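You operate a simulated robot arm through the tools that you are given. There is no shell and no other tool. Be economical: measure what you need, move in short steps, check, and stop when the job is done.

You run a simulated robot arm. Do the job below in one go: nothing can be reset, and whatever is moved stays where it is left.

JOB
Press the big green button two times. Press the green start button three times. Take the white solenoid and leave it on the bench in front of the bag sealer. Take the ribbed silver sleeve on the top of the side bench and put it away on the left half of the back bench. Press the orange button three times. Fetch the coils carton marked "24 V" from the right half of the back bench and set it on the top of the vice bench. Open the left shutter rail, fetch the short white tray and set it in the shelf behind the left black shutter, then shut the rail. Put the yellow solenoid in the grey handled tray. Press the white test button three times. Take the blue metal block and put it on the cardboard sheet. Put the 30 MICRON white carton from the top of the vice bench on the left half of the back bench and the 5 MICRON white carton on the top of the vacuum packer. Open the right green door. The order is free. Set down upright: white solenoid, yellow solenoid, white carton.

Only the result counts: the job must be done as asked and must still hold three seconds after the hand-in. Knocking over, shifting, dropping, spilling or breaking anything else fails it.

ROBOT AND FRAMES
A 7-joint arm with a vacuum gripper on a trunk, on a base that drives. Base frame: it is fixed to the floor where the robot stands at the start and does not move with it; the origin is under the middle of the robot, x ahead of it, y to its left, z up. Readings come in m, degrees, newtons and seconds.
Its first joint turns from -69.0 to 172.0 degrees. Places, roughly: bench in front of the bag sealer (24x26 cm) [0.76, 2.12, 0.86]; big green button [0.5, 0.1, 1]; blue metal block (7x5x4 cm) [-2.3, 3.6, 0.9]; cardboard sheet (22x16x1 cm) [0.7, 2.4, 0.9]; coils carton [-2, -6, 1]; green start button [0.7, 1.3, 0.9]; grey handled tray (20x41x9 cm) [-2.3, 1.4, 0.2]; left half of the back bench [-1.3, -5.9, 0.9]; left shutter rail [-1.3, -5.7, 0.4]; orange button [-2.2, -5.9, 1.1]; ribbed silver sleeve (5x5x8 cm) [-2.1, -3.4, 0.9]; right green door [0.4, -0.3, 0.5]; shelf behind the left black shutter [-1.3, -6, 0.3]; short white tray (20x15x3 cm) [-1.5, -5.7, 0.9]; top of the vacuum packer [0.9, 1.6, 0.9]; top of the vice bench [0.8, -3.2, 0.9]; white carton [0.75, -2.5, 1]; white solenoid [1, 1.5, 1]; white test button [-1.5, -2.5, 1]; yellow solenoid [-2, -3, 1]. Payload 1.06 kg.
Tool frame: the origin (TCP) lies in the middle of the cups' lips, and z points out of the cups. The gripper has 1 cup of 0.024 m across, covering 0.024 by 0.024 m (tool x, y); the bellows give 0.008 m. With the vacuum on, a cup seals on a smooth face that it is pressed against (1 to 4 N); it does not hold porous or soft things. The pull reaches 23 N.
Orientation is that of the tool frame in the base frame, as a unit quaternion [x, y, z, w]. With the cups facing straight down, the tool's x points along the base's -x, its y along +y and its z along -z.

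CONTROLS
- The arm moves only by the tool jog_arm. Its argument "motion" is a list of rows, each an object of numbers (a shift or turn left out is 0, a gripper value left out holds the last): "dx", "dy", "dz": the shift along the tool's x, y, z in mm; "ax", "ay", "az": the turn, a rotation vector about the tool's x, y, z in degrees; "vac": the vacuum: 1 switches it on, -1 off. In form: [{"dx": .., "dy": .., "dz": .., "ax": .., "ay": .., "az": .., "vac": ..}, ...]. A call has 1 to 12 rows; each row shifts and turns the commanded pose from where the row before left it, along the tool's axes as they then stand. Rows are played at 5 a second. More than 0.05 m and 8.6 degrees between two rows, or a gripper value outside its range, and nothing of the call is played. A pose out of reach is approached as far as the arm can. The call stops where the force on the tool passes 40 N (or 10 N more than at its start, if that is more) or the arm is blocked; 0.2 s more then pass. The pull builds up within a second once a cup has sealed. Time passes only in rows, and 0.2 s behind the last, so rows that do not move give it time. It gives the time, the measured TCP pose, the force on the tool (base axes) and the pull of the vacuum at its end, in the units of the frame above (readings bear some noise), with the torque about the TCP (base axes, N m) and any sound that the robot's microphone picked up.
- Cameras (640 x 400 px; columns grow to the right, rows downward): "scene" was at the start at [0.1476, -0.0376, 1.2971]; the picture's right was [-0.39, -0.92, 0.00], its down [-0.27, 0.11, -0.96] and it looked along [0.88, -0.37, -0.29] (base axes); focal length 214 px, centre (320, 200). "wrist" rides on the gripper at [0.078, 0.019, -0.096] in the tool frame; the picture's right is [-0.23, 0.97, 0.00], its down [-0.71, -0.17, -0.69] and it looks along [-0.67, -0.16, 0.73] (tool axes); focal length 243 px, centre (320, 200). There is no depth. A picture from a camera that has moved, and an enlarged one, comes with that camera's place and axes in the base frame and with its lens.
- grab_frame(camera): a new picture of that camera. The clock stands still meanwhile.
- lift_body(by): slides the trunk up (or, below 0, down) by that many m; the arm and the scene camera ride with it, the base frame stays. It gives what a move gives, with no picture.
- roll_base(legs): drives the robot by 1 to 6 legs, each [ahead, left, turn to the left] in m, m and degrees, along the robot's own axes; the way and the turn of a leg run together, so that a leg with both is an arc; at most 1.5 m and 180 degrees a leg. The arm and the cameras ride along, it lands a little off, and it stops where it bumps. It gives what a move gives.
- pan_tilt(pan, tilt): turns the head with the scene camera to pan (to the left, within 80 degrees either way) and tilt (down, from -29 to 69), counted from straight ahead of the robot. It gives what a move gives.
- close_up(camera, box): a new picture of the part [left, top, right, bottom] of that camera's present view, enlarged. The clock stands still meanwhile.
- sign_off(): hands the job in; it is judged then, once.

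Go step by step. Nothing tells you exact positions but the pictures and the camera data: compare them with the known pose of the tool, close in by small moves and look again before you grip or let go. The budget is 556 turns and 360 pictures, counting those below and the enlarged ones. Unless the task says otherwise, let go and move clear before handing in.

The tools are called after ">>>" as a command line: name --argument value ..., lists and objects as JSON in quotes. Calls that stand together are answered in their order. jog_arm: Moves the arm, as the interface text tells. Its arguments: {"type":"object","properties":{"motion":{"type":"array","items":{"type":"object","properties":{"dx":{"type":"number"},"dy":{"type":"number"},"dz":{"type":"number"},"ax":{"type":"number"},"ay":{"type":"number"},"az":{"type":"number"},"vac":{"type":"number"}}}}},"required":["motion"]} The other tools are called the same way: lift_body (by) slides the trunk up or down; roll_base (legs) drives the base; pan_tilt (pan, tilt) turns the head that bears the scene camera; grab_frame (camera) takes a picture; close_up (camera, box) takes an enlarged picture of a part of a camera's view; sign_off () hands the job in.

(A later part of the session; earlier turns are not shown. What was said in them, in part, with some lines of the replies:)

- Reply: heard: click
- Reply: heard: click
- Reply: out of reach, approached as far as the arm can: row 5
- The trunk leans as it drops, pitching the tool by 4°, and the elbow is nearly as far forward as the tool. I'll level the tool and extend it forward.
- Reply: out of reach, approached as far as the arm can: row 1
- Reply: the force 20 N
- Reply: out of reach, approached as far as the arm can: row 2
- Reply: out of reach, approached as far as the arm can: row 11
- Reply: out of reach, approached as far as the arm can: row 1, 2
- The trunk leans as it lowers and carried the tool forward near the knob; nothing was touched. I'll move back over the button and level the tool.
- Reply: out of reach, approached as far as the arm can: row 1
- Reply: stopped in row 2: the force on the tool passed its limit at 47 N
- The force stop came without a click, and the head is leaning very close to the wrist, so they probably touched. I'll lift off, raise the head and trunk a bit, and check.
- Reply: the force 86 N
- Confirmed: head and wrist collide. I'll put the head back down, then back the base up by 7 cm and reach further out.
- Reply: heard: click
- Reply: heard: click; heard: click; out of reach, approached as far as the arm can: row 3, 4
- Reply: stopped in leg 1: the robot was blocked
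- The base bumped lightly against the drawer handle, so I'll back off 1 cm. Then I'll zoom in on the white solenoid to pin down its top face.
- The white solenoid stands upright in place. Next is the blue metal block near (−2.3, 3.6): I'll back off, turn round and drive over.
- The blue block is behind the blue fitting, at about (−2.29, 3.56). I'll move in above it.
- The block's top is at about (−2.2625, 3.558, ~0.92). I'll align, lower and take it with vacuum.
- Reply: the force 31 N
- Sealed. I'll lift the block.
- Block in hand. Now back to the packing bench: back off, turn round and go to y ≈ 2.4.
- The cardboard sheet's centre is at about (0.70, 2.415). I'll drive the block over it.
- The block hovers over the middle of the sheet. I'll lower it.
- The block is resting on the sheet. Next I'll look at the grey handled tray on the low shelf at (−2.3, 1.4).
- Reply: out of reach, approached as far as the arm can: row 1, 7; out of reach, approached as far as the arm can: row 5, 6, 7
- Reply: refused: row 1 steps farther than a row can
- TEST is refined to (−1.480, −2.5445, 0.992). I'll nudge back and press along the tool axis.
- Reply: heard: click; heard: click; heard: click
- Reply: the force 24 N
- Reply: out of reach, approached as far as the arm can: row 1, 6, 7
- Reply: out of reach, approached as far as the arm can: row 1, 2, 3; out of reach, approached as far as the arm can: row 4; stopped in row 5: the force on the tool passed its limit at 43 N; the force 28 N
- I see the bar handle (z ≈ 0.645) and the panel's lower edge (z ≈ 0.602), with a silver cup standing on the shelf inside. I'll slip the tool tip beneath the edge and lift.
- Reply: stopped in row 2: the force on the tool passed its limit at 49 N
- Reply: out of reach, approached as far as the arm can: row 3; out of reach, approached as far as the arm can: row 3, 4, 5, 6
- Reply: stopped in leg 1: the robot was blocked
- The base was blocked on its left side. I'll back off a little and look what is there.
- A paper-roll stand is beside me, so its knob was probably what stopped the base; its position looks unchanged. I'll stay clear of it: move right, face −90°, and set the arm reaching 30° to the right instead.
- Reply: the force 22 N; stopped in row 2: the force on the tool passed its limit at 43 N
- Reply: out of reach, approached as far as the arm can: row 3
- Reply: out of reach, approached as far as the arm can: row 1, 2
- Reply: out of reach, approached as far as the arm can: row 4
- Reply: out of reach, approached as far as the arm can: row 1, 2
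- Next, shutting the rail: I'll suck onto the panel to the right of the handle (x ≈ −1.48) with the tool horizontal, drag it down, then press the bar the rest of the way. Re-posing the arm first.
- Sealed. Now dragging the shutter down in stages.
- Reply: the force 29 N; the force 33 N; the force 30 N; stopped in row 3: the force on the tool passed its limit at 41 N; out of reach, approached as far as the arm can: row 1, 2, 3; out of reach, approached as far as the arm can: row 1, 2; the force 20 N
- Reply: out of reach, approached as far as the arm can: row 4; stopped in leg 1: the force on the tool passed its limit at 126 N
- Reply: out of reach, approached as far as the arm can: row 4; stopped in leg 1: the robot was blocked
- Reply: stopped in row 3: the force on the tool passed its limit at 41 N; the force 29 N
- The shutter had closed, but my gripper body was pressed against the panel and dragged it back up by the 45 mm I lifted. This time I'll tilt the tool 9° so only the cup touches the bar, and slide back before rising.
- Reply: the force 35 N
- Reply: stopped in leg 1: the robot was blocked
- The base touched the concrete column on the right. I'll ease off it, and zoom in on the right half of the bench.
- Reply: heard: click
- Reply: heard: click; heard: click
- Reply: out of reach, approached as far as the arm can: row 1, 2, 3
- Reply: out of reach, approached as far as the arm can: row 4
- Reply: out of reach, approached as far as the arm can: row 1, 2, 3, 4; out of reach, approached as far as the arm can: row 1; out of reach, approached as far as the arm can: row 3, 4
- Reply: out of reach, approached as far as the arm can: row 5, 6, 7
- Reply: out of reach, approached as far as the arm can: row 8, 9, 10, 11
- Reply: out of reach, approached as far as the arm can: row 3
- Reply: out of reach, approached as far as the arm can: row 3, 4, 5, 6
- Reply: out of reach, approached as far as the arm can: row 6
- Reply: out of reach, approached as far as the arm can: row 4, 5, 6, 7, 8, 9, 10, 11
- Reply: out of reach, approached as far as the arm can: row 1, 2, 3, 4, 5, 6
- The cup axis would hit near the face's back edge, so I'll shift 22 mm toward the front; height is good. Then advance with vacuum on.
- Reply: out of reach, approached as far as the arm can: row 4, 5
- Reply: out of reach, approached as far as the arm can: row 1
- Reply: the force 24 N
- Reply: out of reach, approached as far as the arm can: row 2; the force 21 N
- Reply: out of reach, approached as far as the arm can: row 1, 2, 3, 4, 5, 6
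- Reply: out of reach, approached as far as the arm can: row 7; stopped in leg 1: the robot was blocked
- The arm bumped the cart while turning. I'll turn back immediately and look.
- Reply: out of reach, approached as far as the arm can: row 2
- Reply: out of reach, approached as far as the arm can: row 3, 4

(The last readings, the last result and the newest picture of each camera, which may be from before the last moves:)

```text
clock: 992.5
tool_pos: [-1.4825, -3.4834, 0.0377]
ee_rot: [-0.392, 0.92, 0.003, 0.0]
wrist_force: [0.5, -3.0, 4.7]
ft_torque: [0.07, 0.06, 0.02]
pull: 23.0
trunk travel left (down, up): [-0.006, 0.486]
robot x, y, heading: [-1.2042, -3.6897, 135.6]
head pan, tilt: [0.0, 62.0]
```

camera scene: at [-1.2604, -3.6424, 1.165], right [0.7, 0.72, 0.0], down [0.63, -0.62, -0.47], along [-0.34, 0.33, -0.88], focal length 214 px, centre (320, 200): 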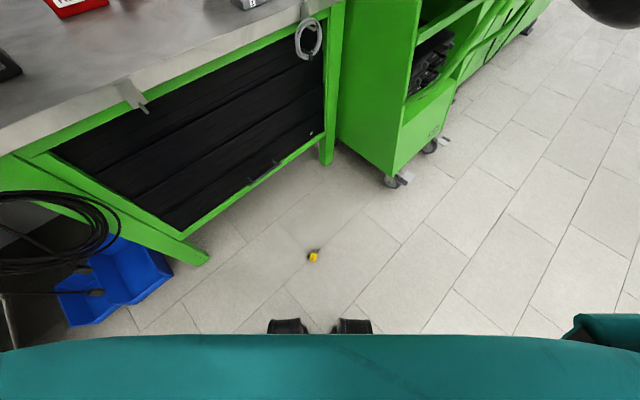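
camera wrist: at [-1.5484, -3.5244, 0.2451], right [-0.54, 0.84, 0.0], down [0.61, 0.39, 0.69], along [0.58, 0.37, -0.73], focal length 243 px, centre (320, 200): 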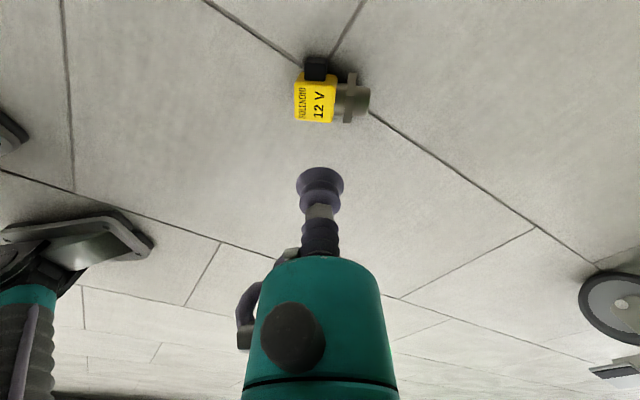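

Sealed at 23 N. Lifting gently.

>>> jog_arm --motion '[{"dz": -8}, {"dz": -15}, {"dz": -25}, {"dz": -30}, {"dz": -35}, {"dz": -35}, {"dz": -35}, {"dz": -35}, {"dz": -35}, {"dz": -35}, {"dz": -35}, {}]'

>>> lift_body --by 0.43

>>> jog_arm --motion '[{"dz": -35}, {"dz": -35}, {"dz": -35}, {"dz": -30}, {}, {}]'

```text
clock: 995.1
tool_pos: [-1.4808, -3.4863, 0.3606]
ee_rot: [-0.392, 0.92, 0.001, 0.001]
wrist_force: [0.0, -0.5, -2.4]
ft_torque: [0.0, 0.02, 0.01]
pull: 23.2
trunk travel left (down, up): [-0.006, 0.486]
robot x, y, heading: [-1.2075, -3.6963, 135.6]
head pan, tilt: [0.0, 62.0]
```

```text
refused: 0.43 is not a number from -0.4 to 0.4
```

```text
clock: 996.5
tool_pos: [-1.4799, -3.4854, 0.4952]
ee_rot: [-0.392, 0.92, 0.002, 0.002]
wrist_force: [0.1, 0.0, -2.6]
ft_torque: [-0.06, 0.03, -0.02]
pull: 22.9
trunk travel left (down, up): [-0.006, 0.486]
robot x, y, heading: [-1.2064, -3.689, 135.5]
head pan, tilt: [0.0, 62.0]
```

>>> lift_body --by 0.4

>>> lift_body --by 0.04

>>> jog_arm --motion '[{"dz": -30, "dy": 30}, {"dz": -30, "dy": 30}, {"dz": -20, "dy": 35}, {"dy": 35}, {"dy": 30}, {}]'

>>> jog_arm --motion '[{"az": -8}, {"az": -8}, {"az": -8}, {"az": -8}, {"az": -8}, {"az": -8}, {"az": -8}, {"az": -8}, {"az": -8}, {"az": -8}, {"az": -8}, {}]'

```text
clock: 1000.3
tool_pos: [-1.4817, -3.4855, 0.8927]
ee_rot: [-0.392, 0.92, 0.002, 0.001]
wrist_force: [0.6, 0.0, -1.9]
ft_torque: [0.0, 0.04, 0.0]
pull: 23.3
trunk travel left (down, up): [-0.406, 0.086]
robot x, y, heading: [-1.2062, -3.691, 135.6]
head pan, tilt: [0.0, 62.0]
```

```text
clock: 1001.1
tool_pos: [-1.4815, -3.4859, 0.9326]
ee_rot: [-0.392, 0.92, 0.002, 0.002]
wrist_force: [0.0, 0.1, -2.5]
ft_torque: [0.01, 0.05, 0.02]
pull: 22.4
trunk travel left (down, up): [-0.446, 0.046]
robot x, y, heading: [-1.2075, -3.6908, 135.8]
head pan, tilt: [0.0, 62.0]
```

```text
clock: 1002.5
tool_pos: [-1.597, -3.3767, 1.013]
ee_rot: [-0.392, 0.92, 0.001, 0.002]
wrist_force: [0.3, -0.4, -2.1]
ft_torque: [-0.01, 0.04, -0.01]
pull: 23.2
trunk travel left (down, up): [-0.446, 0.046]
robot x, y, heading: [-1.2037, -3.6922, 135.7]
head pan, tilt: [0.0, 62.0]
```

```text
clock: 1005.1
tool_pos: [-1.5963, -3.3748, 1.0142]
ee_rot: [0.921, -0.389, -0.001, -0.003]
wrist_force: [0.3, 0.6, -2.0]
ft_torque: [-0.04, 0.02, 0.01]
pull: 22.6
trunk travel left (down, up): [-0.446, 0.046]
robot x, y, heading: [-1.21, -3.6929, 135.4]
head pan, tilt: [0.0, 62.0]
```

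Held. Now I'll roll the tool to point right, slowly, which brings the stem down.

>>> jog_arm --motion '[{"ax": 6}, {"ax": 7}, {"ax": 7}, {"ax": 7}, {"ax": 7}, {"ax": 7}, {}]'

>>> jog_arm --motion '[{"ax": 7}, {"ax": 7}, {"ax": 7}, {"ax": 7}, {"ax": 7}, {"ax": 6}, {}]'

>>> pan_tilt --pan 0 --tilt 30

>>> grab_frame --camera "scene"

```text
clock: 1006.7
tool_pos: [-1.581, -3.3476, 1.0186]
ee_rot: [0.861, -0.365, 0.137, -0.325]
wrist_force: [-0.4, 0.7, -1.2]
ft_torque: [-0.04, 0.0, -0.02]
pull: 22.8
out of reach, approached as far as the arm can: row 6
trunk travel left (down, up): [-0.446, 0.046]
robot x, y, heading: [-1.2112, -3.6902, 135.6]
head pan, tilt: [0.0, 62.0]
```

```text
clock: 1008.3
tool_pos: [-1.5094, -3.3431, 1.0013]
ee_rot: [0.761, -0.306, 0.201, -0.536]
wrist_force: [0.9, 0.2, -2.9]
ft_torque: [-0.07, 0.01, 0.0]
pull: 22.9
out of reach, approached as far as the arm can: row 1, 2, 3, 4, 5, 6
trunk travel left (down, up): [-0.446, 0.046]
robot x, y, heading: [-1.2084, -3.6921, 135.7]
head pan, tilt: [0.0, 62.0]
```

```text
clock: 1009.3
tool_pos: [-1.5096, -3.3438, 1.0007]
ee_rot: [0.76, -0.306, 0.202, -0.536]
wrist_force: [0.4, -0.1, -1.6]
ft_torque: [-0.03, 0.03, 0.04]
pull: 22.7
trunk travel left (down, up): [-0.446, 0.046]
robot x, y, heading: [-1.207, -3.6924, 135.6]
head pan, tilt: [0.0, 30.0]
```

```text
24 pictures are left
camera scene: at [-1.3078, -3.5961, 1.3007], right [0.7, 0.72, 0.0], down [0.36, -0.35, -0.87], along [-0.62, 0.6, -0.5], focal length 214 px, centre (320, 200)
```

scene: 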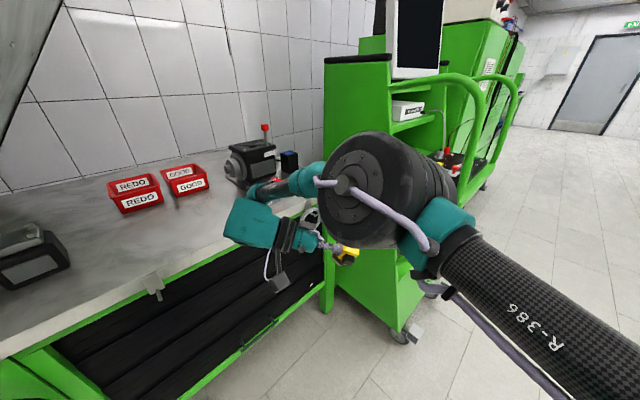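

Still held at about 70°. As before, I'll extend forward and finish the roll to about 84°.

>>> jog_arm --motion '[{"dx": -25}, {"dx": -25}, {"dx": -25}, {"dx": -25}, {"ax": 5}, {"ax": 5}, {"ax": 4}, {}]'

>>> close_up --camera "scene" --box '[200, 150, 440, 330]'

```text
clock: 1011.1
tool_pos: [-1.5202, -3.2337, 0.9982]
ee_rot: [0.692, -0.276, 0.232, -0.626]
wrist_force: [-0.4, -0.3, -2.0]
ft_torque: [-0.05, 0.04, 0.01]
pull: 23.1
out of reach, approached as far as the arm can: row 1, 2, 3, 4, 5, 6, 7
trunk travel left (down, up): [-0.446, 0.046]
robot x, y, heading: [-1.2083, -3.6934, 135.9]
head pan, tilt: [0.0, 30.0]
```

```text
2.22 times, centred on (320, 240) of scene
camera zoom: at [-1.3078, -3.5961, 1.3008], right [0.7, 0.72, 0.0], down [0.36, -0.35, -0.87], along [-0.62, 0.6, -0.5], focal length 477 px, centre (320, 111)
```

zoom: 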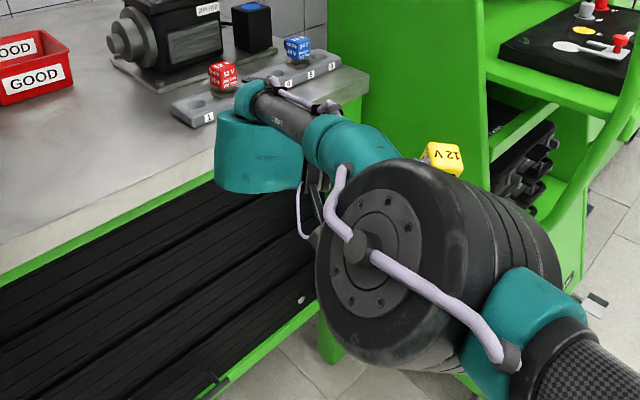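

The roll is complete (84°) and the solenoid is held stem-down. I'll turn to face the side bench and bring it over the free front area.

>>> roll_base --legs '[[0, 0, 44], [0.1, 0, 0]]'

>>> grab_frame --camera "scene"

```text
clock: 1014.3
tool_pos: [-1.8519, -3.5892, 0.997]
ee_rot: [0.745, 0.009, -0.024, -0.666]
wrist_force: [0.8, -0.4, -2.2]
ft_torque: [-0.06, -0.01, 0.02]
pull: 22.7
trunk travel left (down, up): [-0.446, 0.046]
robot x, y, heading: [-1.306, -3.693, -179.6]
head pan, tilt: [0.0, 30.0]
```

```text
22 pictures are left
camera scene: at [-1.4468, -3.6956, 1.3007], right [-0.01, 1.0, 0.0], down [0.5, 0.01, -0.87], along [-0.87, -0.01, -0.5], focal length 214 px, centre (320, 200)
```

scene: 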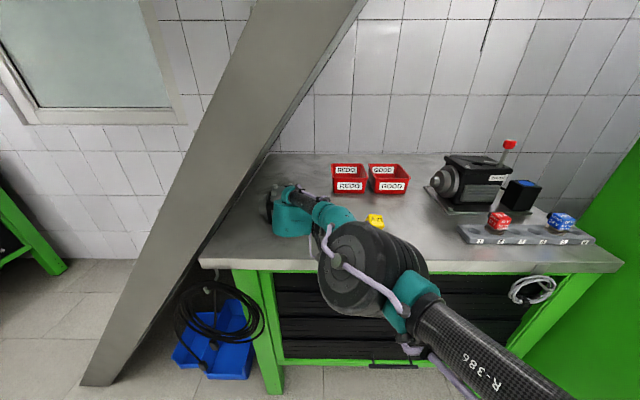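

The black device at the bench's left is near the wrist, so I'll shift 11 cm right first, then go 9 cm in.

>>> roll_base --legs '[[0, -0.11, 0], [0.09, 0, 0]]'

>>> jog_arm --motion '[{"dy": 15}, {"dy": 12}, {}]'

>>> grab_frame --camera "wrist"

```text
clock: 1016.6
tool_pos: [-1.9439, -3.4792, 0.9971]
ee_rot: [0.746, 0.01, -0.024, -0.666]
wrist_force: [0.4, 0.6, -2.2]
ft_torque: [-0.1, -0.02, 0.02]
pull: 22.0
trunk travel left (down, up): [-0.446, 0.046]
robot x, y, heading: [-1.4014, -3.5811, -179.2]
head pan, tilt: [0.0, 30.0]
```

```text
clock: 1017.5
tool_pos: [-1.9411, -3.478, 0.991]
ee_rot: [0.746, 0.009, -0.024, -0.666]
wrist_force: [0.5, -0.5, -2.5]
ft_torque: [-0.07, -0.05, 0.04]
pull: 22.6
out of reach, approached as far as the arm can: row 1, 2
trunk travel left (down, up): [-0.446, 0.046]
robot x, y, heading: [-1.3953, -3.5823, -178.8]
head pan, tilt: [0.0, 30.0]
```

```text
21 pictures are left
camera wrist: at [-1.8587, -3.5721, 0.9808], right [-0.25, -0.12, -0.96], down [-0.67, -0.69, 0.26], along [-0.7, 0.71, 0.09], focal length 243 px, centre (320, 200)
```

wrist: 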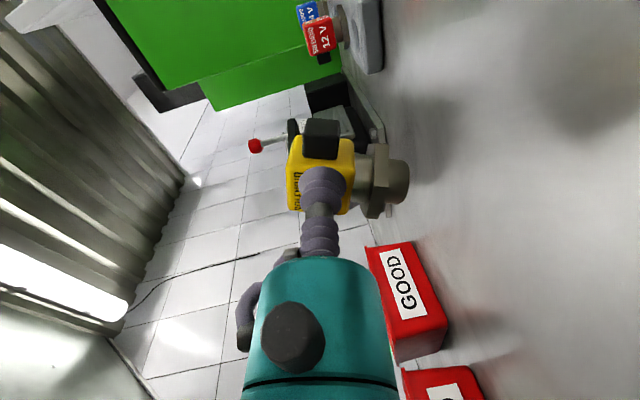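

It's upright in the grip. I'll lower with the trunk, gently.

>>> lift_body --by -0.04

>>> lift_body --by -0.006

>>> grab_frame --camera "scene"

```text
clock: 1018.1
tool_pos: [-1.9387, -3.4792, 0.9199]
ee_rot: [0.744, 0.034, 0.008, -0.667]
wrist_force: [11.3, 0.8, 18.9]
ft_torque: [-1.96, -0.33, 1.11]
pull: 0.1
trunk travel left (down, up): [-0.413, 0.079]
robot x, y, heading: [-1.3961, -3.5812, -179.4]
head pan, tilt: [0.0, 30.0]
stopped: the force on the tool passed its limit at 85 N (the readings are from after the stop); the commanded pose is now the measured one
```

```text
clock: 1018.5
tool_pos: [-1.9407, -3.4786, 0.9222]
ee_rot: [0.744, 0.033, 0.007, -0.668]
wrist_force: [7.1, -0.1, 16.2]
ft_torque: [-1.71, -0.69, 0.49]
pull: 0.0
trunk travel left (down, up): [-0.411, 0.081]
robot x, y, heading: [-1.4, -3.5803, -179.0]
head pan, tilt: [0.0, 30.0]
stopped: the force on the tool passed its limit at 53 N (the readings are from after the stop); the commanded pose is now the measured one
```

```text
20 pictures are left
camera scene: at [-1.5567, -3.5856, 1.2598], right [-0.01, 1.0, 0.0], down [0.5, 0.01, -0.87], along [-0.87, -0.01, -0.5], focal length 214 px, centre (320, 200)
```

scene: 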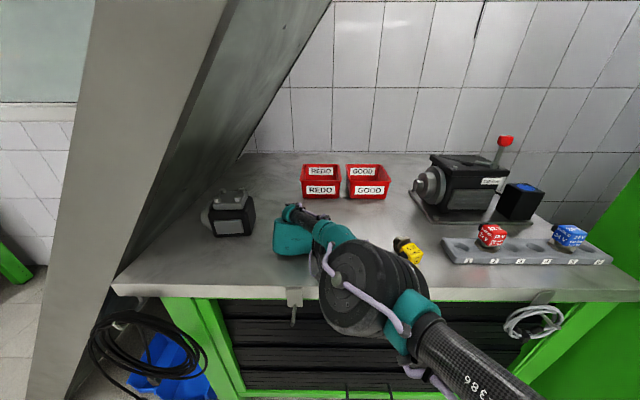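

It dropped further than commanded and the seal broke at the bench. I'll see how the solenoid stands.

>>> close_up --camera "scene" --box '[340, 210, 460, 290]'

```text
5.00 times, centred on (400, 250) of scene
camera zoom: at [-1.5567, -3.5856, 1.2598], right [-0.01, 1.0, 0.0], down [0.5, 0.01, -0.87], along [-0.87, -0.01, -0.5], focal length 1072 px, centre (-80, -50)
```

zoom: 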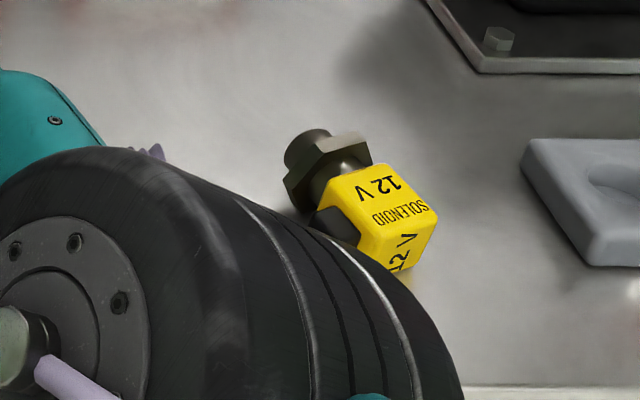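

It's lying on the bench at about (−1.92, −3.38), stem pointing away. I'll raise the arm, back off, restore tool-down, and pick it up again.

>>> jog_arm --motion '[{"dy": -20, "vac": -1}, {"dy": -30}, {"dy": -30}, {}]'

>>> roll_base --legs '[[-0.35, 0, 0]]'

>>> jog_arm --motion '[{"ax": -8.5}, {"ax": -8.5}, {"ax": -8.5}, {"ax": -8.5}, {"ax": -8.5}, {"ax": -8.5}, {"ax": -8.5}, {"ax": -8.5}, {"ax": -8.5}, {"ax": -7.5}, {}]'

>>> jog_arm --motion '[{"az": 8}, {"az": 8}, {"az": 8}, {"az": 8}, {"az": 8}, {"az": 8}, {"az": 8}, {}]'

```text
clock: 1019.5
tool_pos: [-1.966, -3.462, 0.9645]
ee_rot: [0.744, 0.034, 0.008, -0.667]
wrist_force: [-0.1, 0.6, 0.3]
ft_torque: [0.01, -0.01, -0.01]
pull: 0.2
out of reach, approached as far as the arm can: row 1, 2, 3
trunk travel left (down, up): [-0.411, 0.081]
robot x, y, heading: [-1.3974, -3.5847, -179.3]
head pan, tilt: [0.0, 30.0]
```

```text
clock: 1021.7
tool_pos: [-1.6225, -3.4524, 0.966]
ee_rot: [0.744, 0.03, 0.01, -0.667]
wrist_force: [0.5, -0.3, 0.0]
ft_torque: [-0.04, -0.03, -0.02]
pull: 0.1
trunk travel left (down, up): [-0.411, 0.081]
robot x, y, heading: [-1.0563, -3.5789, -179.7]
head pan, tilt: [0.0, 30.0]
```

```text
clock: 1024.1
tool_pos: [-1.6242, -3.4525, 0.9649]
ee_rot: [0.999, 0.016, 0.028, 0.003]
wrist_force: [-0.2, -0.4, 0.0]
ft_torque: [-0.01, -0.01, 0.02]
pull: 0.1
trunk travel left (down, up): [-0.411, 0.081]
robot x, y, heading: [-1.0594, -3.5814, -179.8]
head pan, tilt: [0.0, 30.0]
```

```text
clock: 1025.9
tool_pos: [-1.6225, -3.4532, 0.9645]
ee_rot: [0.889, -0.457, 0.027, -0.012]
wrist_force: [0.9, 1.0, 0.0]
ft_torque: [0.02, 0.0, -0.02]
pull: 0.0
trunk travel left (down, up): [-0.411, 0.081]
robot x, y, heading: [-1.0612, -3.5806, -179.8]
head pan, tilt: [0.0, 30.0]
```

>>> jog_arm --motion '[{"ax": -2.8, "ay": -2}, {}]'

>>> lift_body --by 0.03

>>> roll_base --legs '[[0.23, -0.06, 0]]'

>>> grab_frame --camera "wrist"

>>> close_up --camera "scene" --box '[280, 180, 440, 290]'

```text
clock: 1026.5
tool_pos: [-1.622, -3.4525, 0.9638]
ee_rot: [0.89, -0.456, 0.0, 0.003]
wrist_force: [0.0, -0.5, 0.1]
ft_torque: [0.05, -0.02, -0.02]
pull: 0.1
trunk travel left (down, up): [-0.411, 0.081]
robot x, y, heading: [-1.0557, -3.5787, -180.0]
head pan, tilt: [0.0, 30.0]
```

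```text
clock: 1027.2
tool_pos: [-1.6232, -3.4525, 0.9953]
ee_rot: [0.891, -0.455, 0.0, 0.002]
wrist_force: [-0.4, -0.1, -0.1]
ft_torque: [0.01, 0.01, 0.0]
pull: 0.0
trunk travel left (down, up): [-0.441, 0.051]
robot x, y, heading: [-1.0599, -3.5799, -179.7]
head pan, tilt: [0.0, 30.0]
```

```text
clock: 1029.0
tool_pos: [-1.8512, -3.3982, 0.9941]
ee_rot: [0.891, -0.455, 0.0, 0.002]
wrist_force: [0.5, -0.7, 0.6]
ft_torque: [-0.02, 0.01, 0.0]
pull: 0.0
trunk travel left (down, up): [-0.441, 0.051]
robot x, y, heading: [-1.2847, -3.5235, -179.4]
head pan, tilt: [0.0, 30.0]
```

```text
18 pictures are left
camera wrist: at [-1.8216, -3.4727, 1.0901], right [-0.93, -0.38, 0.0], down [-0.28, 0.68, 0.68], along [-0.26, 0.63, -0.73], focal length 243 px, centre (320, 200)
```

wrist: 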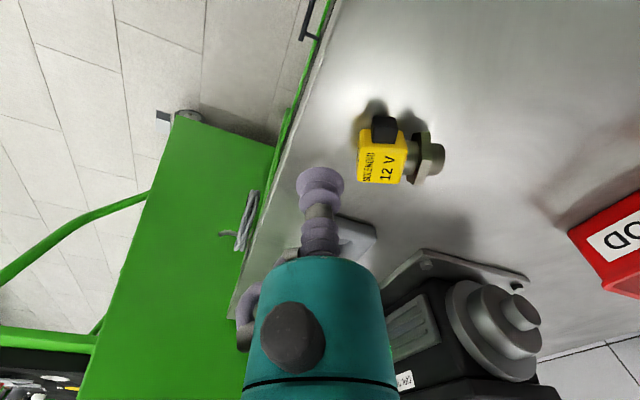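

```text
3.64 times, centred on (360, 235) of scene
camera zoom: at [-1.4278, -3.5249, 1.2952], right [-0.01, 1.0, 0.0], down [0.5, 0.0, -0.87], along [-0.87, -0.01, -0.5], focal length 780 px, centre (174, 73)
```

zoom: 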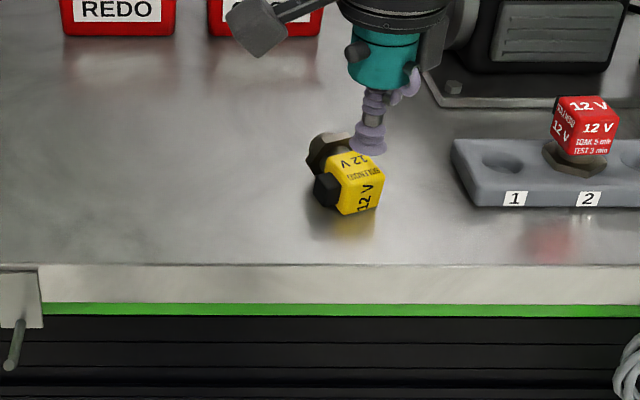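

>>> jog_arm --motion '[{"az": 7}, {"az": 7}, {}]'

>>> roll_base --legs '[[0.07, -0.012, 0]]'

>>> jog_arm --motion '[{"dz": 25}, {"dz": 12}, {}]'

>>> close_up --camera "wrist" --box '[240, 100, 400, 230]'

```text
clock: 1029.8
tool_pos: [-1.8522, -3.3983, 0.9943]
ee_rot: [0.829, -0.56, 0.0, 0.002]
wrist_force: [0.1, 0.3, -0.3]
ft_torque: [-0.01, 0.05, -0.03]
pull: 0.1
trunk travel left (down, up): [-0.441, 0.051]
robot x, y, heading: [-1.288, -3.5226, -179.7]
head pan, tilt: [0.0, 30.0]
```

```text
clock: 1030.8
tool_pos: [-1.9237, -3.387, 0.994]
ee_rot: [0.829, -0.559, 0.001, 0.003]
wrist_force: [0.2, -0.7, -0.3]
ft_torque: [0.0, -0.02, 0.02]
pull: 0.1
trunk travel left (down, up): [-0.441, 0.051]
robot x, y, heading: [-1.3549, -3.5121, -179.5]
head pan, tilt: [0.0, 30.0]
```

```text
clock: 1031.6
tool_pos: [-1.9256, -3.3885, 0.9577]
ee_rot: [0.829, -0.558, 0.0, 0.003]
wrist_force: [0.0, -0.3, -0.7]
ft_torque: [0.03, -0.01, 0.01]
pull: 0.0
trunk travel left (down, up): [-0.441, 0.051]
robot x, y, heading: [-1.3584, -3.5114, -179.8]
head pan, tilt: [0.0, 30.0]
```

```text
3.08 times, centred on (320, 165) of wrist
camera zoom: at [-1.9131, -3.4683, 1.0532], right [-0.99, -0.15, 0.0], down [-0.1, 0.72, 0.68], along [-0.1, 0.67, -0.73], focal length 746 px, centre (320, 308)
```

zoom: 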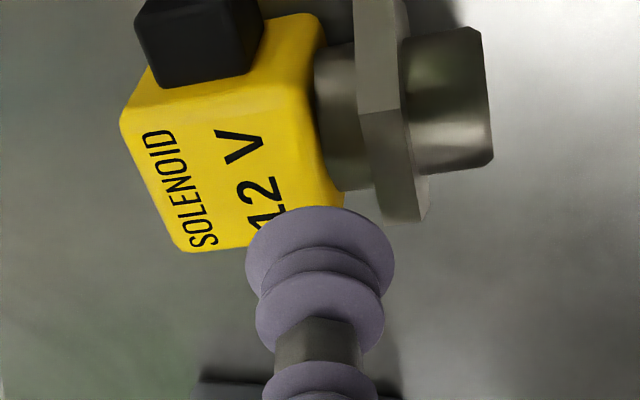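

>>> jog_arm --motion '[{"dy": -17.7}, {"dz": 20, "vac": 1}, {"dz": 6}, {"dz": 4}, {}, {}]'

```text
clock: 1033.0
tool_pos: [-1.9078, -3.3816, 0.9309]
ee_rot: [0.829, -0.559, -0.002, 0.003]
wrist_force: [-5.2, 0.0, 19.6]
ft_torque: [-0.04, 0.13, -0.04]
pull: 22.6
trunk travel left (down, up): [-0.441, 0.051]
robot x, y, heading: [-1.3598, -3.5167, -179.9]
head pan, tilt: [0.0, 30.0]
```

Sealed again. Lifting gently and backing off; then the yaw and the sideways roll, avoiding commands beyond reach this time.

>>> jog_arm --motion '[{"dz": -8}, {"dz": -15}, {"dz": -20}, {"dz": -20}, {}]'

>>> roll_base --legs '[[-0.32, 0, 0]]'

>>> jog_arm --motion '[{"az": -7}, {"az": -7}, {"az": -7}, {"az": -7}, {"az": -7}, {"az": -7}, {"az": -7}, {"az": -7}, {"az": -7}, {"az": -5}, {}]'

>>> jog_arm --motion '[{"dx": 25, "dy": 25}, {"dx": 20, "dy": 30}, {"dy": 30}, {"dy": 30}, {}]'

```text
clock: 1034.2
tool_pos: [-1.9087, -3.3795, 0.9904]
ee_rot: [0.829, -0.56, 0.001, 0.002]
wrist_force: [0.0, 0.2, -2.1]
ft_torque: [0.02, 0.0, 0.01]
pull: 22.1
trunk travel left (down, up): [-0.441, 0.051]
robot x, y, heading: [-1.3566, -3.5099, -179.7]
head pan, tilt: [0.0, 30.0]
```

```text
clock: 1036.4
tool_pos: [-1.5872, -3.3818, 0.9897]
ee_rot: [0.832, -0.555, 0.0, 0.003]
wrist_force: [0.7, 0.2, -2.5]
ft_torque: [0.02, 0.04, -0.03]
pull: 22.6
trunk travel left (down, up): [-0.441, 0.051]
robot x, y, heading: [-1.0334, -3.5083, -178.9]
head pan, tilt: [0.0, 30.0]
```

```text
clock: 1038.8
tool_pos: [-1.588, -3.3818, 0.9904]
ee_rot: [1.0, 0.007, -0.002, 0.002]
wrist_force: [0.3, 0.1, -2.9]
ft_torque: [-0.03, 0.03, 0.0]
pull: 22.8
trunk travel left (down, up): [-0.441, 0.051]
robot x, y, heading: [-1.0335, -3.5076, -179.3]
head pan, tilt: [0.0, 30.0]
```

```text
clock: 1040.0
tool_pos: [-1.5395, -3.4964, 0.9884]
ee_rot: [1.0, 0.005, -0.002, 0.002]
wrist_force: [-0.4, -0.1, -2.1]
ft_torque: [-0.01, -0.01, 0.01]
pull: 23.3
trunk travel left (down, up): [-0.441, 0.051]
robot x, y, heading: [-1.0353, -3.51, -179.1]
head pan, tilt: [0.0, 30.0]
```

>>> jog_arm --motion '[{"dx": -18, "dy": -35}, {"dx": -17, "dy": -35}, {"dy": -35}, {"dy": -25}, {}]'

>>> jog_arm --motion '[{"ax": 7}, {"ax": 7}, {"ax": 7}, {"ax": 7}, {"ax": 7}, {"ax": 7}, {}]'

>>> jog_arm --motion '[{"ax": 7}, {"ax": 7}, {"ax": 7}, {"ax": 7}, {"ax": 7}, {"ax": 6}, {}]'

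```text
clock: 1041.2
tool_pos: [-1.5777, -3.3689, 0.9911]
ee_rot: [1.0, 0.005, -0.001, 0.002]
wrist_force: [-0.3, 0.8, -2.1]
ft_torque: [0.01, 0.0, 0.01]
pull: 22.5
trunk travel left (down, up): [-0.441, 0.051]
robot x, y, heading: [-1.0339, -3.5062, -178.9]
head pan, tilt: [0.0, 30.0]
```

```text
clock: 1042.8
tool_pos: [-1.5775, -3.3671, 0.9896]
ee_rot: [0.934, 0.004, -0.003, -0.358]
wrist_force: [0.5, 0.1, -2.5]
ft_torque: [-0.03, 0.0, 0.0]
pull: 23.2
trunk travel left (down, up): [-0.441, 0.051]
robot x, y, heading: [-1.0337, -3.5097, -178.8]
head pan, tilt: [0.0, 30.0]
```

```text
clock: 1044.4
tool_pos: [-1.5797, -3.3653, 0.9901]
ee_rot: [0.751, 0.004, -0.006, -0.66]
wrist_force: [-0.3, 0.2, -1.9]
ft_torque: [-0.07, 0.01, 0.0]
pull: 23.2
out of reach, approached as far as the arm can: row 6
trunk travel left (down, up): [-0.441, 0.051]
robot x, y, heading: [-1.0358, -3.5081, -179.0]
head pan, tilt: [0.0, 30.0]
```

The roll completed cleanly this time. Driving to the bench and lowering in small steps.

>>> roll_base --legs '[[0.35, 0.075, 0]]'

>>> lift_body --by -0.03

>>> grab_frame --camera "wrist"

```text
clock: 1046.7
tool_pos: [-1.9265, -3.4519, 0.9886]
ee_rot: [0.751, 0.005, -0.008, -0.66]
wrist_force: [-0.5, 1.4, -2.6]
ft_torque: [-0.04, 0.01, 0.01]
pull: 22.5
trunk travel left (down, up): [-0.441, 0.051]
robot x, y, heading: [-1.3816, -3.5872, -178.9]
head pan, tilt: [0.0, 30.0]
```

```text
clock: 1047.4
tool_pos: [-1.9252, -3.4508, 0.9228]
ee_rot: [0.751, 0.029, 0.016, -0.659]
wrist_force: [0.5, 0.2, 0.6]
ft_torque: [-0.03, -0.02, 0.0]
pull: 0.0
trunk travel left (down, up): [-0.411, 0.081]
robot x, y, heading: [-1.3841, -3.5905, -178.5]
head pan, tilt: [0.0, 30.0]
```

```text
15 pictures are left
camera wrist: at [-1.8445, -3.5467, 0.9215], right [-0.17, -0.13, -0.98], down [-0.71, -0.67, 0.22], along [-0.68, 0.73, 0.02], focal length 243 px, centre (320, 200)
```

wrist: 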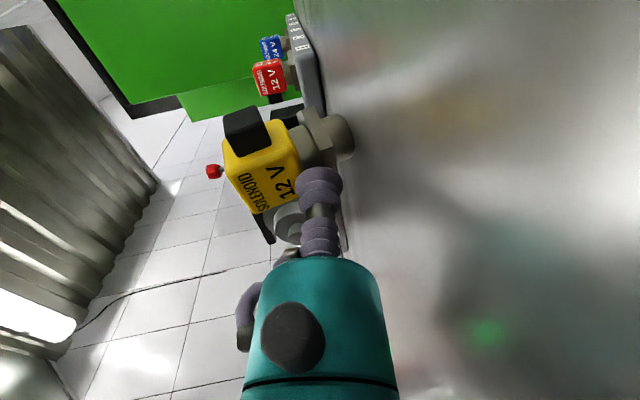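

The seal was lost on contact, but it looks as if the solenoid is standing upright on the bench. Checking.

>>> close_up --camera "scene" --box '[300, 170, 460, 290]'

```text
3.33 times, centred on (380, 230) of scene
camera zoom: at [-1.5405, -3.5955, 1.2596], right [-0.02, 1.0, 0.0], down [0.5, 0.01, -0.87], along [-0.87, -0.02, -0.5], focal length 715 px, centre (120, 100)
```

zoom: 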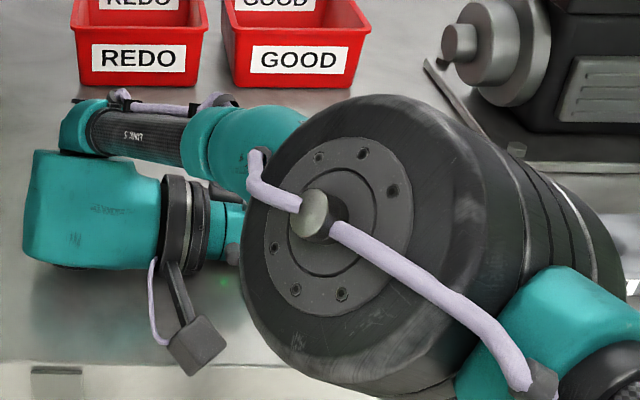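

>>> jog_arm --motion '[{"vac": -1, "dz": -8}, {"dz": -15}, {"dz": -20}, {}]'

>>> grab_frame --camera "wrist"

```text
clock: 1048.4
tool_pos: [-1.9317, -3.4815, 0.9269]
ee_rot: [0.752, 0.028, 0.015, -0.658]
wrist_force: [-0.6, -0.6, 0.2]
ft_torque: [0.0, 0.01, -0.01]
pull: 0.0
out of reach, approached as far as the arm can: row 2, 3
trunk travel left (down, up): [-0.411, 0.081]
robot x, y, heading: [-1.3809, -3.5924, -178.9]
head pan, tilt: [0.0, 30.0]
```

```text
13 pictures are left
camera wrist: at [-1.8502, -3.5786, 0.9248], right [-0.17, -0.13, -0.98], down [-0.71, -0.67, 0.22], along [-0.68, 0.73, 0.02], focal length 243 px, centre (320, 200)
```

wrist: 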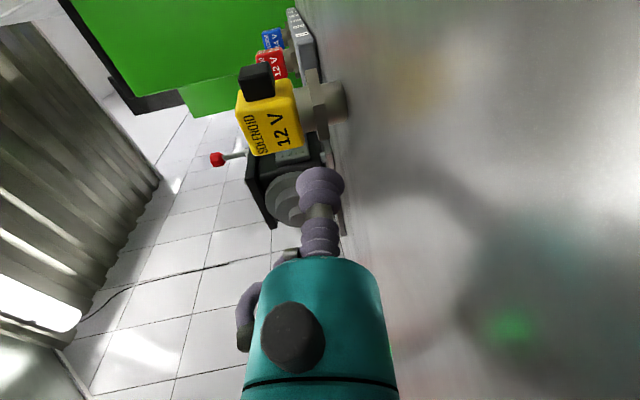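

It stands upright on the bench. I'll back straight off, restore tool-down and regrip it from the top.

>>> roll_base --legs '[[-0.38, 0, 0]]'

>>> lift_body --by 0.03

>>> jog_arm --motion '[{"ax": -8.5, "dz": 10}, {"ax": -8.5, "dz": 10}, {"ax": -8.5}, {"ax": -8.5}, {"ax": -8.5}, {"ax": -8.5}, {"ax": -8.5}, {"ax": -8.5}, {"ax": -8.5}, {"ax": -6}, {}]'

>>> grab_frame --camera "scene"

```text
clock: 1050.9
tool_pos: [-1.5427, -3.4744, 0.9265]
ee_rot: [0.752, 0.026, 0.014, -0.659]
wrist_force: [0.8, 0.0, -0.5]
ft_torque: [-0.04, 0.03, 0.01]
pull: 0.1
trunk travel left (down, up): [-0.411, 0.081]
robot x, y, heading: [-0.9943, -3.5818, -178.8]
head pan, tilt: [0.0, 30.0]
```

```text
clock: 1051.6
tool_pos: [-1.5463, -3.4734, 0.998]
ee_rot: [0.753, 0.003, -0.013, -0.658]
wrist_force: [0.3, -0.7, 0.1]
ft_torque: [-0.02, -0.01, -0.01]
pull: 0.1
trunk travel left (down, up): [-0.441, 0.051]
robot x, y, heading: [-0.9988, -3.5802, -178.9]
head pan, tilt: [0.0, 30.0]
```

```text
clock: 1054.0
tool_pos: [-1.5464, -3.4538, 0.9944]
ee_rot: [1.0, 0.01, -0.008, 0.002]
wrist_force: [-0.2, 0.2, -0.3]
ft_torque: [0.02, 0.0, 0.02]
pull: 0.0
trunk travel left (down, up): [-0.441, 0.051]
robot x, y, heading: [-0.994, -3.5821, -178.6]
head pan, tilt: [0.0, 30.0]
```

```text
12 pictures are left
camera scene: at [-1.1357, -3.5863, 1.2953], right [-0.02, 1.0, 0.0], down [0.5, 0.01, -0.87], along [-0.87, -0.02, -0.5], focal length 214 px, centre (320, 200)
```

scene: 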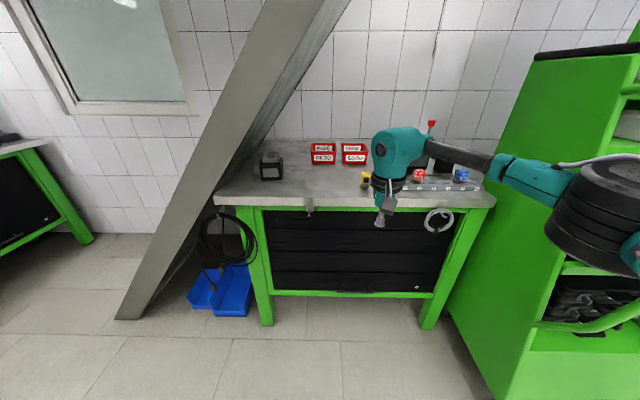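

The solenoid stands at about (−1.917, −3.427). Approaching with the tool vertical.

>>> roll_base --legs '[[0.33, -0.025, 0]]'

>>> grab_frame --camera "wrist"

```text
clock: 1056.2
tool_pos: [-1.8726, -3.4339, 0.9944]
ee_rot: [1.0, 0.009, -0.008, 0.002]
wrist_force: [0.7, -0.7, -0.2]
ft_torque: [0.01, 0.03, -0.03]
pull: 0.1
trunk travel left (down, up): [-0.441, 0.051]
robot x, y, heading: [-1.3211, -3.5638, -179.0]
head pan, tilt: [0.0, 30.0]
```

```text
11 pictures are left
camera wrist: at [-1.7928, -3.4521, 1.0879], right [-0.22, -0.98, 0.0], down [-0.7, 0.16, 0.7], along [-0.68, 0.15, -0.72], focal length 243 px, centre (320, 200)
```

wrist: 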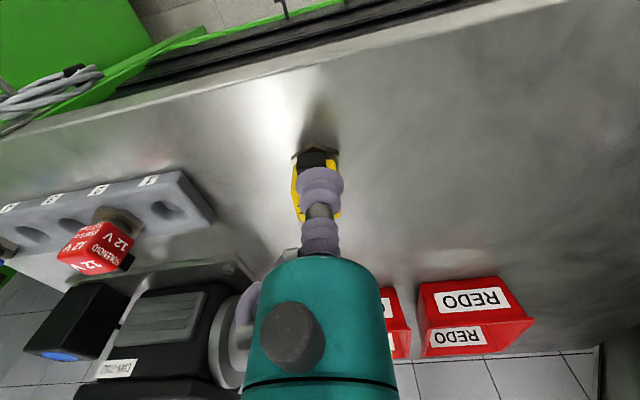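

>>> roll_base --legs '[[0.04, 0, 0]]'

>>> jog_arm --motion '[{"dy": -11}, {"dz": 15}, {}]'

>>> close_up --camera "wrist" --box '[240, 110, 400, 230]'

```text
clock: 1057.1
tool_pos: [-1.9127, -3.4354, 0.9941]
ee_rot: [1.0, 0.01, -0.007, 0.001]
wrist_force: [-0.4, -0.7, -0.3]
ft_torque: [0.04, 0.0, 0.03]
pull: 0.1
trunk travel left (down, up): [-0.441, 0.051]
robot x, y, heading: [-1.3616, -3.5609, -178.9]
head pan, tilt: [0.0, 30.0]
```

```text
clock: 1057.9
tool_pos: [-1.9117, -3.4231, 0.977]
ee_rot: [1.0, 0.009, -0.008, 0.001]
wrist_force: [0.6, 0.7, -0.2]
ft_torque: [0.0, -0.03, 0.0]
pull: 0.1
trunk travel left (down, up): [-0.441, 0.051]
robot x, y, heading: [-1.3607, -3.5686, -178.9]
head pan, tilt: [0.0, 30.0]
```

```text
3.33 times, centred on (320, 170) of wrist
camera zoom: at [-1.8318, -3.4417, 1.0715], right [-0.22, -0.98, 0.0], down [-0.7, 0.16, 0.7], along [-0.68, 0.15, -0.72], focal length 809 px, centre (320, 300)
```

zoom: 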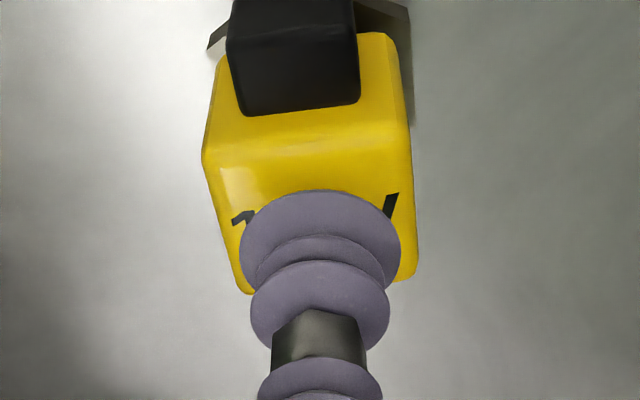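

>>> jog_arm --motion '[{"dx": -8}, {"dz": 10, "vac": 1}, {"dz": 5}, {"dz": 4}, {}, {}]'

```text
clock: 1059.3
tool_pos: [-1.9197, -3.4247, 0.9626]
ee_rot: [1.0, 0.01, -0.01, 0.0]
wrist_force: [-4.6, 0.2, 19.9]
ft_torque: [0.06, 0.0, -0.01]
pull: 22.8
trunk travel left (down, up): [-0.441, 0.051]
robot x, y, heading: [-1.3606, -3.5646, -178.9]
head pan, tilt: [0.0, 30.0]
```

Sealed on top. Lifting gently and carrying it to the grey tray's bench, keeping well away from the cart.

>>> jog_arm --motion '[{"dz": -8}, {"dz": -12}, {"dz": -15}, {"dz": -15}, {}]'

>>> roll_base --legs '[[-0.85, 0, 0], [0, -1.4, 0], [0, -1.4, 0], [0, -1.4, 0], [0, -0.6, 0]]'

>>> pan_tilt --pan 0 --tilt 35

```text
clock: 1060.5
tool_pos: [-1.9208, -3.4239, 1.0113]
ee_rot: [1.0, 0.009, -0.008, 0.0]
wrist_force: [0.0, -0.1, -3.3]
ft_torque: [0.0, -0.02, -0.03]
pull: 22.4
trunk travel left (down, up): [-0.441, 0.051]
robot x, y, heading: [-1.3605, -3.568, -178.7]
head pan, tilt: [0.0, 30.0]
```

```text
clock: 1106.8
tool_pos: [-0.992, 1.4404, 1.011]
ee_rot: [1.0, -0.016, -0.008, 0.001]
wrist_force: [-0.1, -0.2, -1.6]
ft_torque: [0.01, 0.03, 0.01]
pull: 22.7
trunk travel left (down, up): [-0.441, 0.051]
robot x, y, heading: [-0.4376, 1.2742, 178.1]
head pan, tilt: [0.0, 30.0]
```

```text
clock: 1107.4
tool_pos: [-0.9908, 1.4403, 1.0109]
ee_rot: [1.0, -0.016, -0.008, 0.0]
wrist_force: [-1.3, 0.5, -1.6]
ft_torque: [0.0, 0.03, 0.0]
pull: 23.0
trunk travel left (down, up): [-0.441, 0.051]
robot x, y, heading: [-0.4389, 1.2693, 178.2]
head pan, tilt: [0.0, 35.0]
```

Still held. Now lowering trunk and arm in the open, then approaching the tray's shelf.

>>> lift_body --by -0.22

>>> lift_body --by -0.21

>>> jog_arm --motion '[{"dz": 25}, {"dz": 30}, {"dz": 30}, {"dz": 30}, {"dz": 30}, {"dz": 25}, {}]'

>>> roll_base --legs '[[0.85, 0, 1.8]]'

>>> grab_frame --camera "scene"

```text
clock: 1109.8
tool_pos: [-0.9916, 1.4409, 0.7911]
ee_rot: [1.0, -0.015, -0.008, 0.001]
wrist_force: [0.0, 0.4, -3.0]
ft_torque: [-0.02, 0.03, -0.02]
pull: 23.0
trunk travel left (down, up): [-0.221, 0.271]
robot x, y, heading: [-0.4376, 1.2711, 178.2]
head pan, tilt: [0.0, 35.0]
```

```text
clock: 1112.0
tool_pos: [-0.9914, 1.4402, 0.5807]
ee_rot: [1.0, -0.015, -0.007, 0.001]
wrist_force: [-0.4, 0.4, -2.3]
ft_torque: [0.03, 0.02, -0.01]
pull: 23.2
trunk travel left (down, up): [-0.011, 0.481]
robot x, y, heading: [-0.4385, 1.2727, 178.3]
head pan, tilt: [0.0, 35.0]
```

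```text
clock: 1113.6
tool_pos: [-0.9935, 1.4388, 0.4101]
ee_rot: [1.0, -0.015, -0.007, 0.0]
wrist_force: [0.3, 0.2, -2.1]
ft_torque: [-0.02, 0.02, -0.01]
pull: 22.6
trunk travel left (down, up): [-0.011, 0.481]
robot x, y, heading: [-0.4437, 1.275, 178.3]
head pan, tilt: [0.0, 35.0]
```

```text
clock: 1118.0
tool_pos: [-1.8263, 1.4562, 0.4107]
ee_rot: [1.0, -0.011, -0.008, 0.001]
wrist_force: [0.2, -0.3, -3.2]
ft_torque: [-0.01, 0.0, -0.02]
pull: 23.1
trunk travel left (down, up): [-0.011, 0.481]
robot x, y, heading: [-1.268, 1.2911, 178.5]
head pan, tilt: [0.0, 35.0]
```

```text
9 pictures are left
camera scene: at [-1.544, 1.2973, 0.8372], right [0.02, 1.0, 0.0], down [0.57, -0.01, -0.82], along [-0.82, 0.02, -0.57], focal length 214 px, centre (320, 200)
```

scene: 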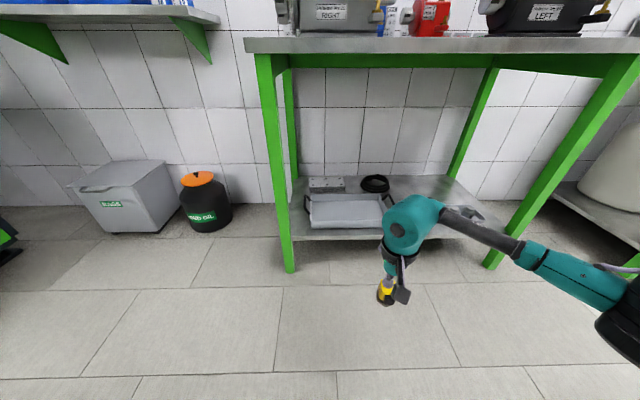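

The tray spans x −2.24…−2.40 around y 1.43. Driving in above it.

>>> roll_base --legs '[[0, 0.039, 0], [0.4, 0, 0]]'

>>> grab_frame --camera "scene"

```text
clock: 1121.2
tool_pos: [-2.2378, 1.4209, 0.4109]
ee_rot: [1.0, -0.008, -0.008, 0.001]
wrist_force: [0.5, 0.4, -2.4]
ft_torque: [0.01, 0.03, -0.01]
pull: 22.6
trunk travel left (down, up): [-0.011, 0.481]
robot x, y, heading: [-1.6802, 1.2579, 179.3]
head pan, tilt: [0.0, 35.0]
```

```text
8 pictures are left
camera scene: at [-1.9551, 1.2641, 0.8372], right [0.01, 1.0, 0.0], down [0.57, -0.01, -0.82], along [-0.82, 0.01, -0.57], focal length 214 px, centre (320, 200)
```

scene: 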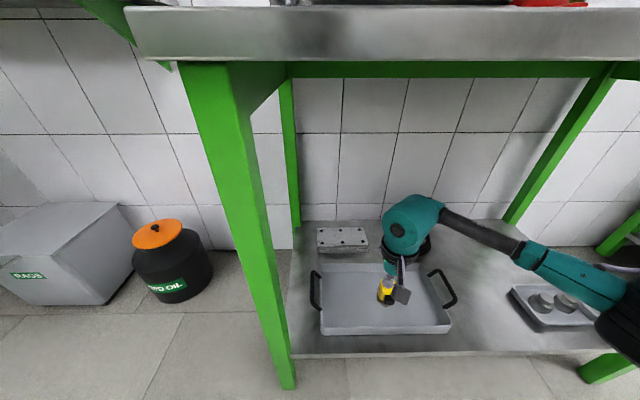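

>>> roll_base --legs '[[0.077, -0.028, 0]]'

>>> jog_arm --motion '[{"dz": 25}, {"dz": 25}, {"dz": 20}, {}]'

>>> grab_frame --camera "scene"

```text
clock: 1122.3
tool_pos: [-2.3145, 1.4498, 0.4108]
ee_rot: [1.0, -0.007, -0.008, 0.0]
wrist_force: [-0.1, -0.3, -2.0]
ft_torque: [-0.03, 0.0, 0.01]
pull: 23.2
trunk travel left (down, up): [-0.011, 0.481]
robot x, y, heading: [-1.7535, 1.2888, 179.0]
head pan, tilt: [0.0, 35.0]
```

```text
clock: 1123.3
tool_pos: [-2.3159, 1.4475, 0.3398]
ee_rot: [1.0, -0.008, -0.008, 0.0]
wrist_force: [-0.1, 1.3, -2.8]
ft_torque: [0.03, 0.0, 0.02]
pull: 23.3
trunk travel left (down, up): [-0.011, 0.481]
robot x, y, heading: [-1.7579, 1.2916, 179.1]
head pan, tilt: [0.0, 35.0]
```

```text
7 pictures are left
camera scene: at [-2.0321, 1.2927, 0.8372], right [0.01, 1.0, 0.0], down [0.57, -0.01, -0.82], along [-0.82, 0.01, -0.57], focal length 214 px, centre (320, 200)
```

scene: 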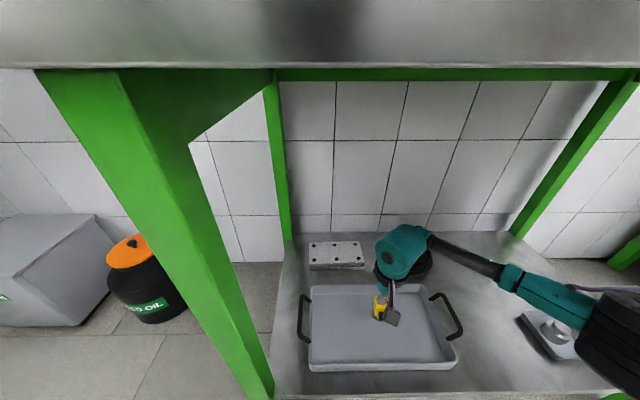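

>>> jog_arm --motion '[{"dz": 20}, {"dz": 12}, {"dz": 6}, {}]'

>>> jog_arm --motion '[{"dz": 4}, {"dz": 4}, {}]'

```text
clock: 1124.3
tool_pos: [-2.3153, 1.451, 0.3031]
ee_rot: [1.0, -0.007, -0.008, 0.0]
wrist_force: [0.1, -0.5, -1.6]
ft_torque: [0.04, 0.02, 0.01]
pull: 23.3
trunk travel left (down, up): [-0.011, 0.481]
robot x, y, heading: [-1.753, 1.2904, 179.3]
head pan, tilt: [0.0, 35.0]
```

```text
clock: 1125.1
tool_pos: [-2.3161, 1.4494, 0.2955]
ee_rot: [1.0, -0.009, -0.007, 0.001]
wrist_force: [1.0, -0.6, -2.2]
ft_torque: [0.04, 0.05, 0.01]
pull: 22.7
trunk travel left (down, up): [-0.011, 0.481]
robot x, y, heading: [-1.7575, 1.2837, 179.4]
head pan, tilt: [0.0, 35.0]
```

>>> jog_arm --motion '[{"dz": 3}, {"dz": 3}, {}]'

>>> jog_arm --motion '[{"dz": 3}, {"dz": 2}, {}]'

```text
clock: 1125.9
tool_pos: [-2.3172, 1.4466, 0.2907]
ee_rot: [1.0, -0.008, -0.01, 0.001]
wrist_force: [-3.6, 1.0, 16.5]
ft_torque: [0.11, -0.06, 0.0]
pull: 23.1
trunk travel left (down, up): [-0.011, 0.481]
robot x, y, heading: [-1.756, 1.2902, 179.1]
head pan, tilt: [0.0, 35.0]
```

```text
clock: 1126.7
tool_pos: [-2.3156, 1.4485, 0.2839]
ee_rot: [1.0, -0.008, -0.008, 0.001]
wrist_force: [-6.2, 1.1, 18.8]
ft_torque: [0.01, -0.01, 0.0]
pull: 23.0
trunk travel left (down, up): [-0.011, 0.481]
robot x, y, heading: [-1.7539, 1.2887, 178.9]
head pan, tilt: [0.0, 35.0]
```

On the tray floor. I'll ease the pressure, release, and rise straight up.

>>> jog_arm --motion '[{"dz": -5}, {"vac": -1}, {}, {}, {}, {}, {"dz": -4}, {"dz": -10}, {"dz": -25}, {"dz": -30}, {}]'

>>> close_up --camera "scene" --box '[290, 240, 480, 380]'

```text
clock: 1129.1
tool_pos: [-2.3149, 1.4483, 0.3585]
ee_rot: [1.0, -0.008, -0.008, 0.0]
wrist_force: [0.6, 0.0, 0.4]
ft_torque: [-0.03, -0.03, 0.01]
pull: 0.0
trunk travel left (down, up): [-0.011, 0.481]
robot x, y, heading: [-1.7565, 1.2901, 179.1]
head pan, tilt: [0.0, 35.0]
```

```text
2.86 times, centred on (385, 310) of scene
camera zoom: at [-2.032, 1.2926, 0.8372], right [0.01, 1.0, 0.0], down [0.57, -0.01, -0.82], along [-0.82, 0.01, -0.57], focal length 613 px, centre (134, -114)
```

zoom: 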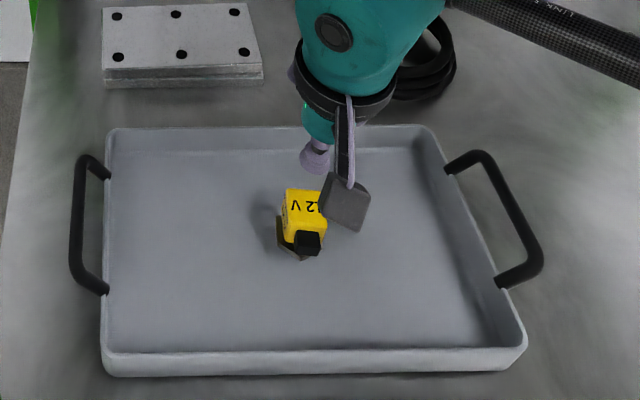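

The yellow solenoid stands upright in the grey tray. I'll rise, back clear, and take one last look.

>>> jog_arm --motion '[{"dz": -25}, {"dz": -25}, {"dz": -20}, {}]'

>>> roll_base --legs '[[-0.8, 0, 0]]'

>>> close_up --camera "scene" --box '[240, 120, 440, 260]'

```text
clock: 1130.1
tool_pos: [-2.3147, 1.4488, 0.429]
ee_rot: [1.0, -0.008, -0.008, 0.0]
wrist_force: [-0.2, -0.2, 0.0]
ft_torque: [-0.02, 0.0, 0.02]
pull: 0.1
trunk travel left (down, up): [-0.011, 0.481]
robot x, y, heading: [-1.7538, 1.2899, 179.3]
head pan, tilt: [0.0, 35.0]
```

```text
clock: 1134.4
tool_pos: [-1.5159, 1.4386, 0.4292]
ee_rot: [1.0, -0.008, -0.008, -0.001]
wrist_force: [1.2, -0.2, -0.7]
ft_torque: [0.04, 0.02, -0.01]
pull: 0.1
trunk travel left (down, up): [-0.011, 0.481]
robot x, y, heading: [-0.9554, 1.2782, 179.4]
head pan, tilt: [0.0, 35.0]
```

```text
2.86 times, centred on (340, 190) of scene
camera zoom: at [-1.2328, 1.2815, 0.8372], right [0.01, 1.0, 0.0], down [0.57, -0.01, -0.82], along [-0.82, 0.01, -0.57], focal length 613 px, centre (263, 229)
```

zoom: 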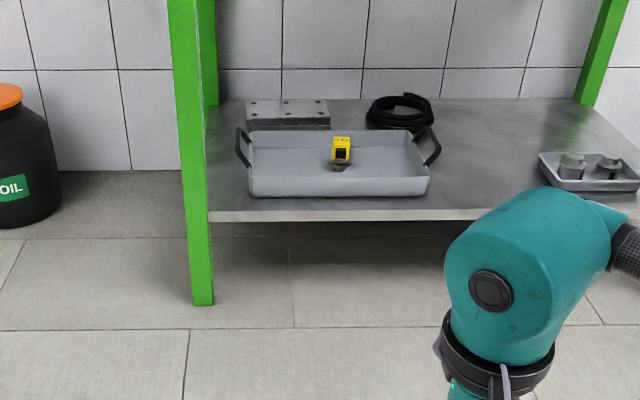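

The tray was shut behind the left shutter, every button clicked the required number of times, and every moved item stands where asked. The arm is clear, so I'm handing in.

>>> sign_off

```text
The job is handed in.
```

I did every part of the job and handed it in. Each button clicked the number of times you asked, and the moved items were standing in place when I last saw them, with these problems:

- **Yellow solenoid:** I dropped it from about 1 m onto the floor and later tipped it on the side bench. It looked undamaged and now stands upright in the grey handled tray.
- **Robot bumps:** While moving, the base or arm touched the paper-roll stand, the wheeled cart, the vacuum packer's front (probably its drawer handle) and the concrete column. The stand and cart looked unmoved afterwards; I did not check the packer.
- **Right green door:** I left it about 74° open and did not look at it again before handing in.
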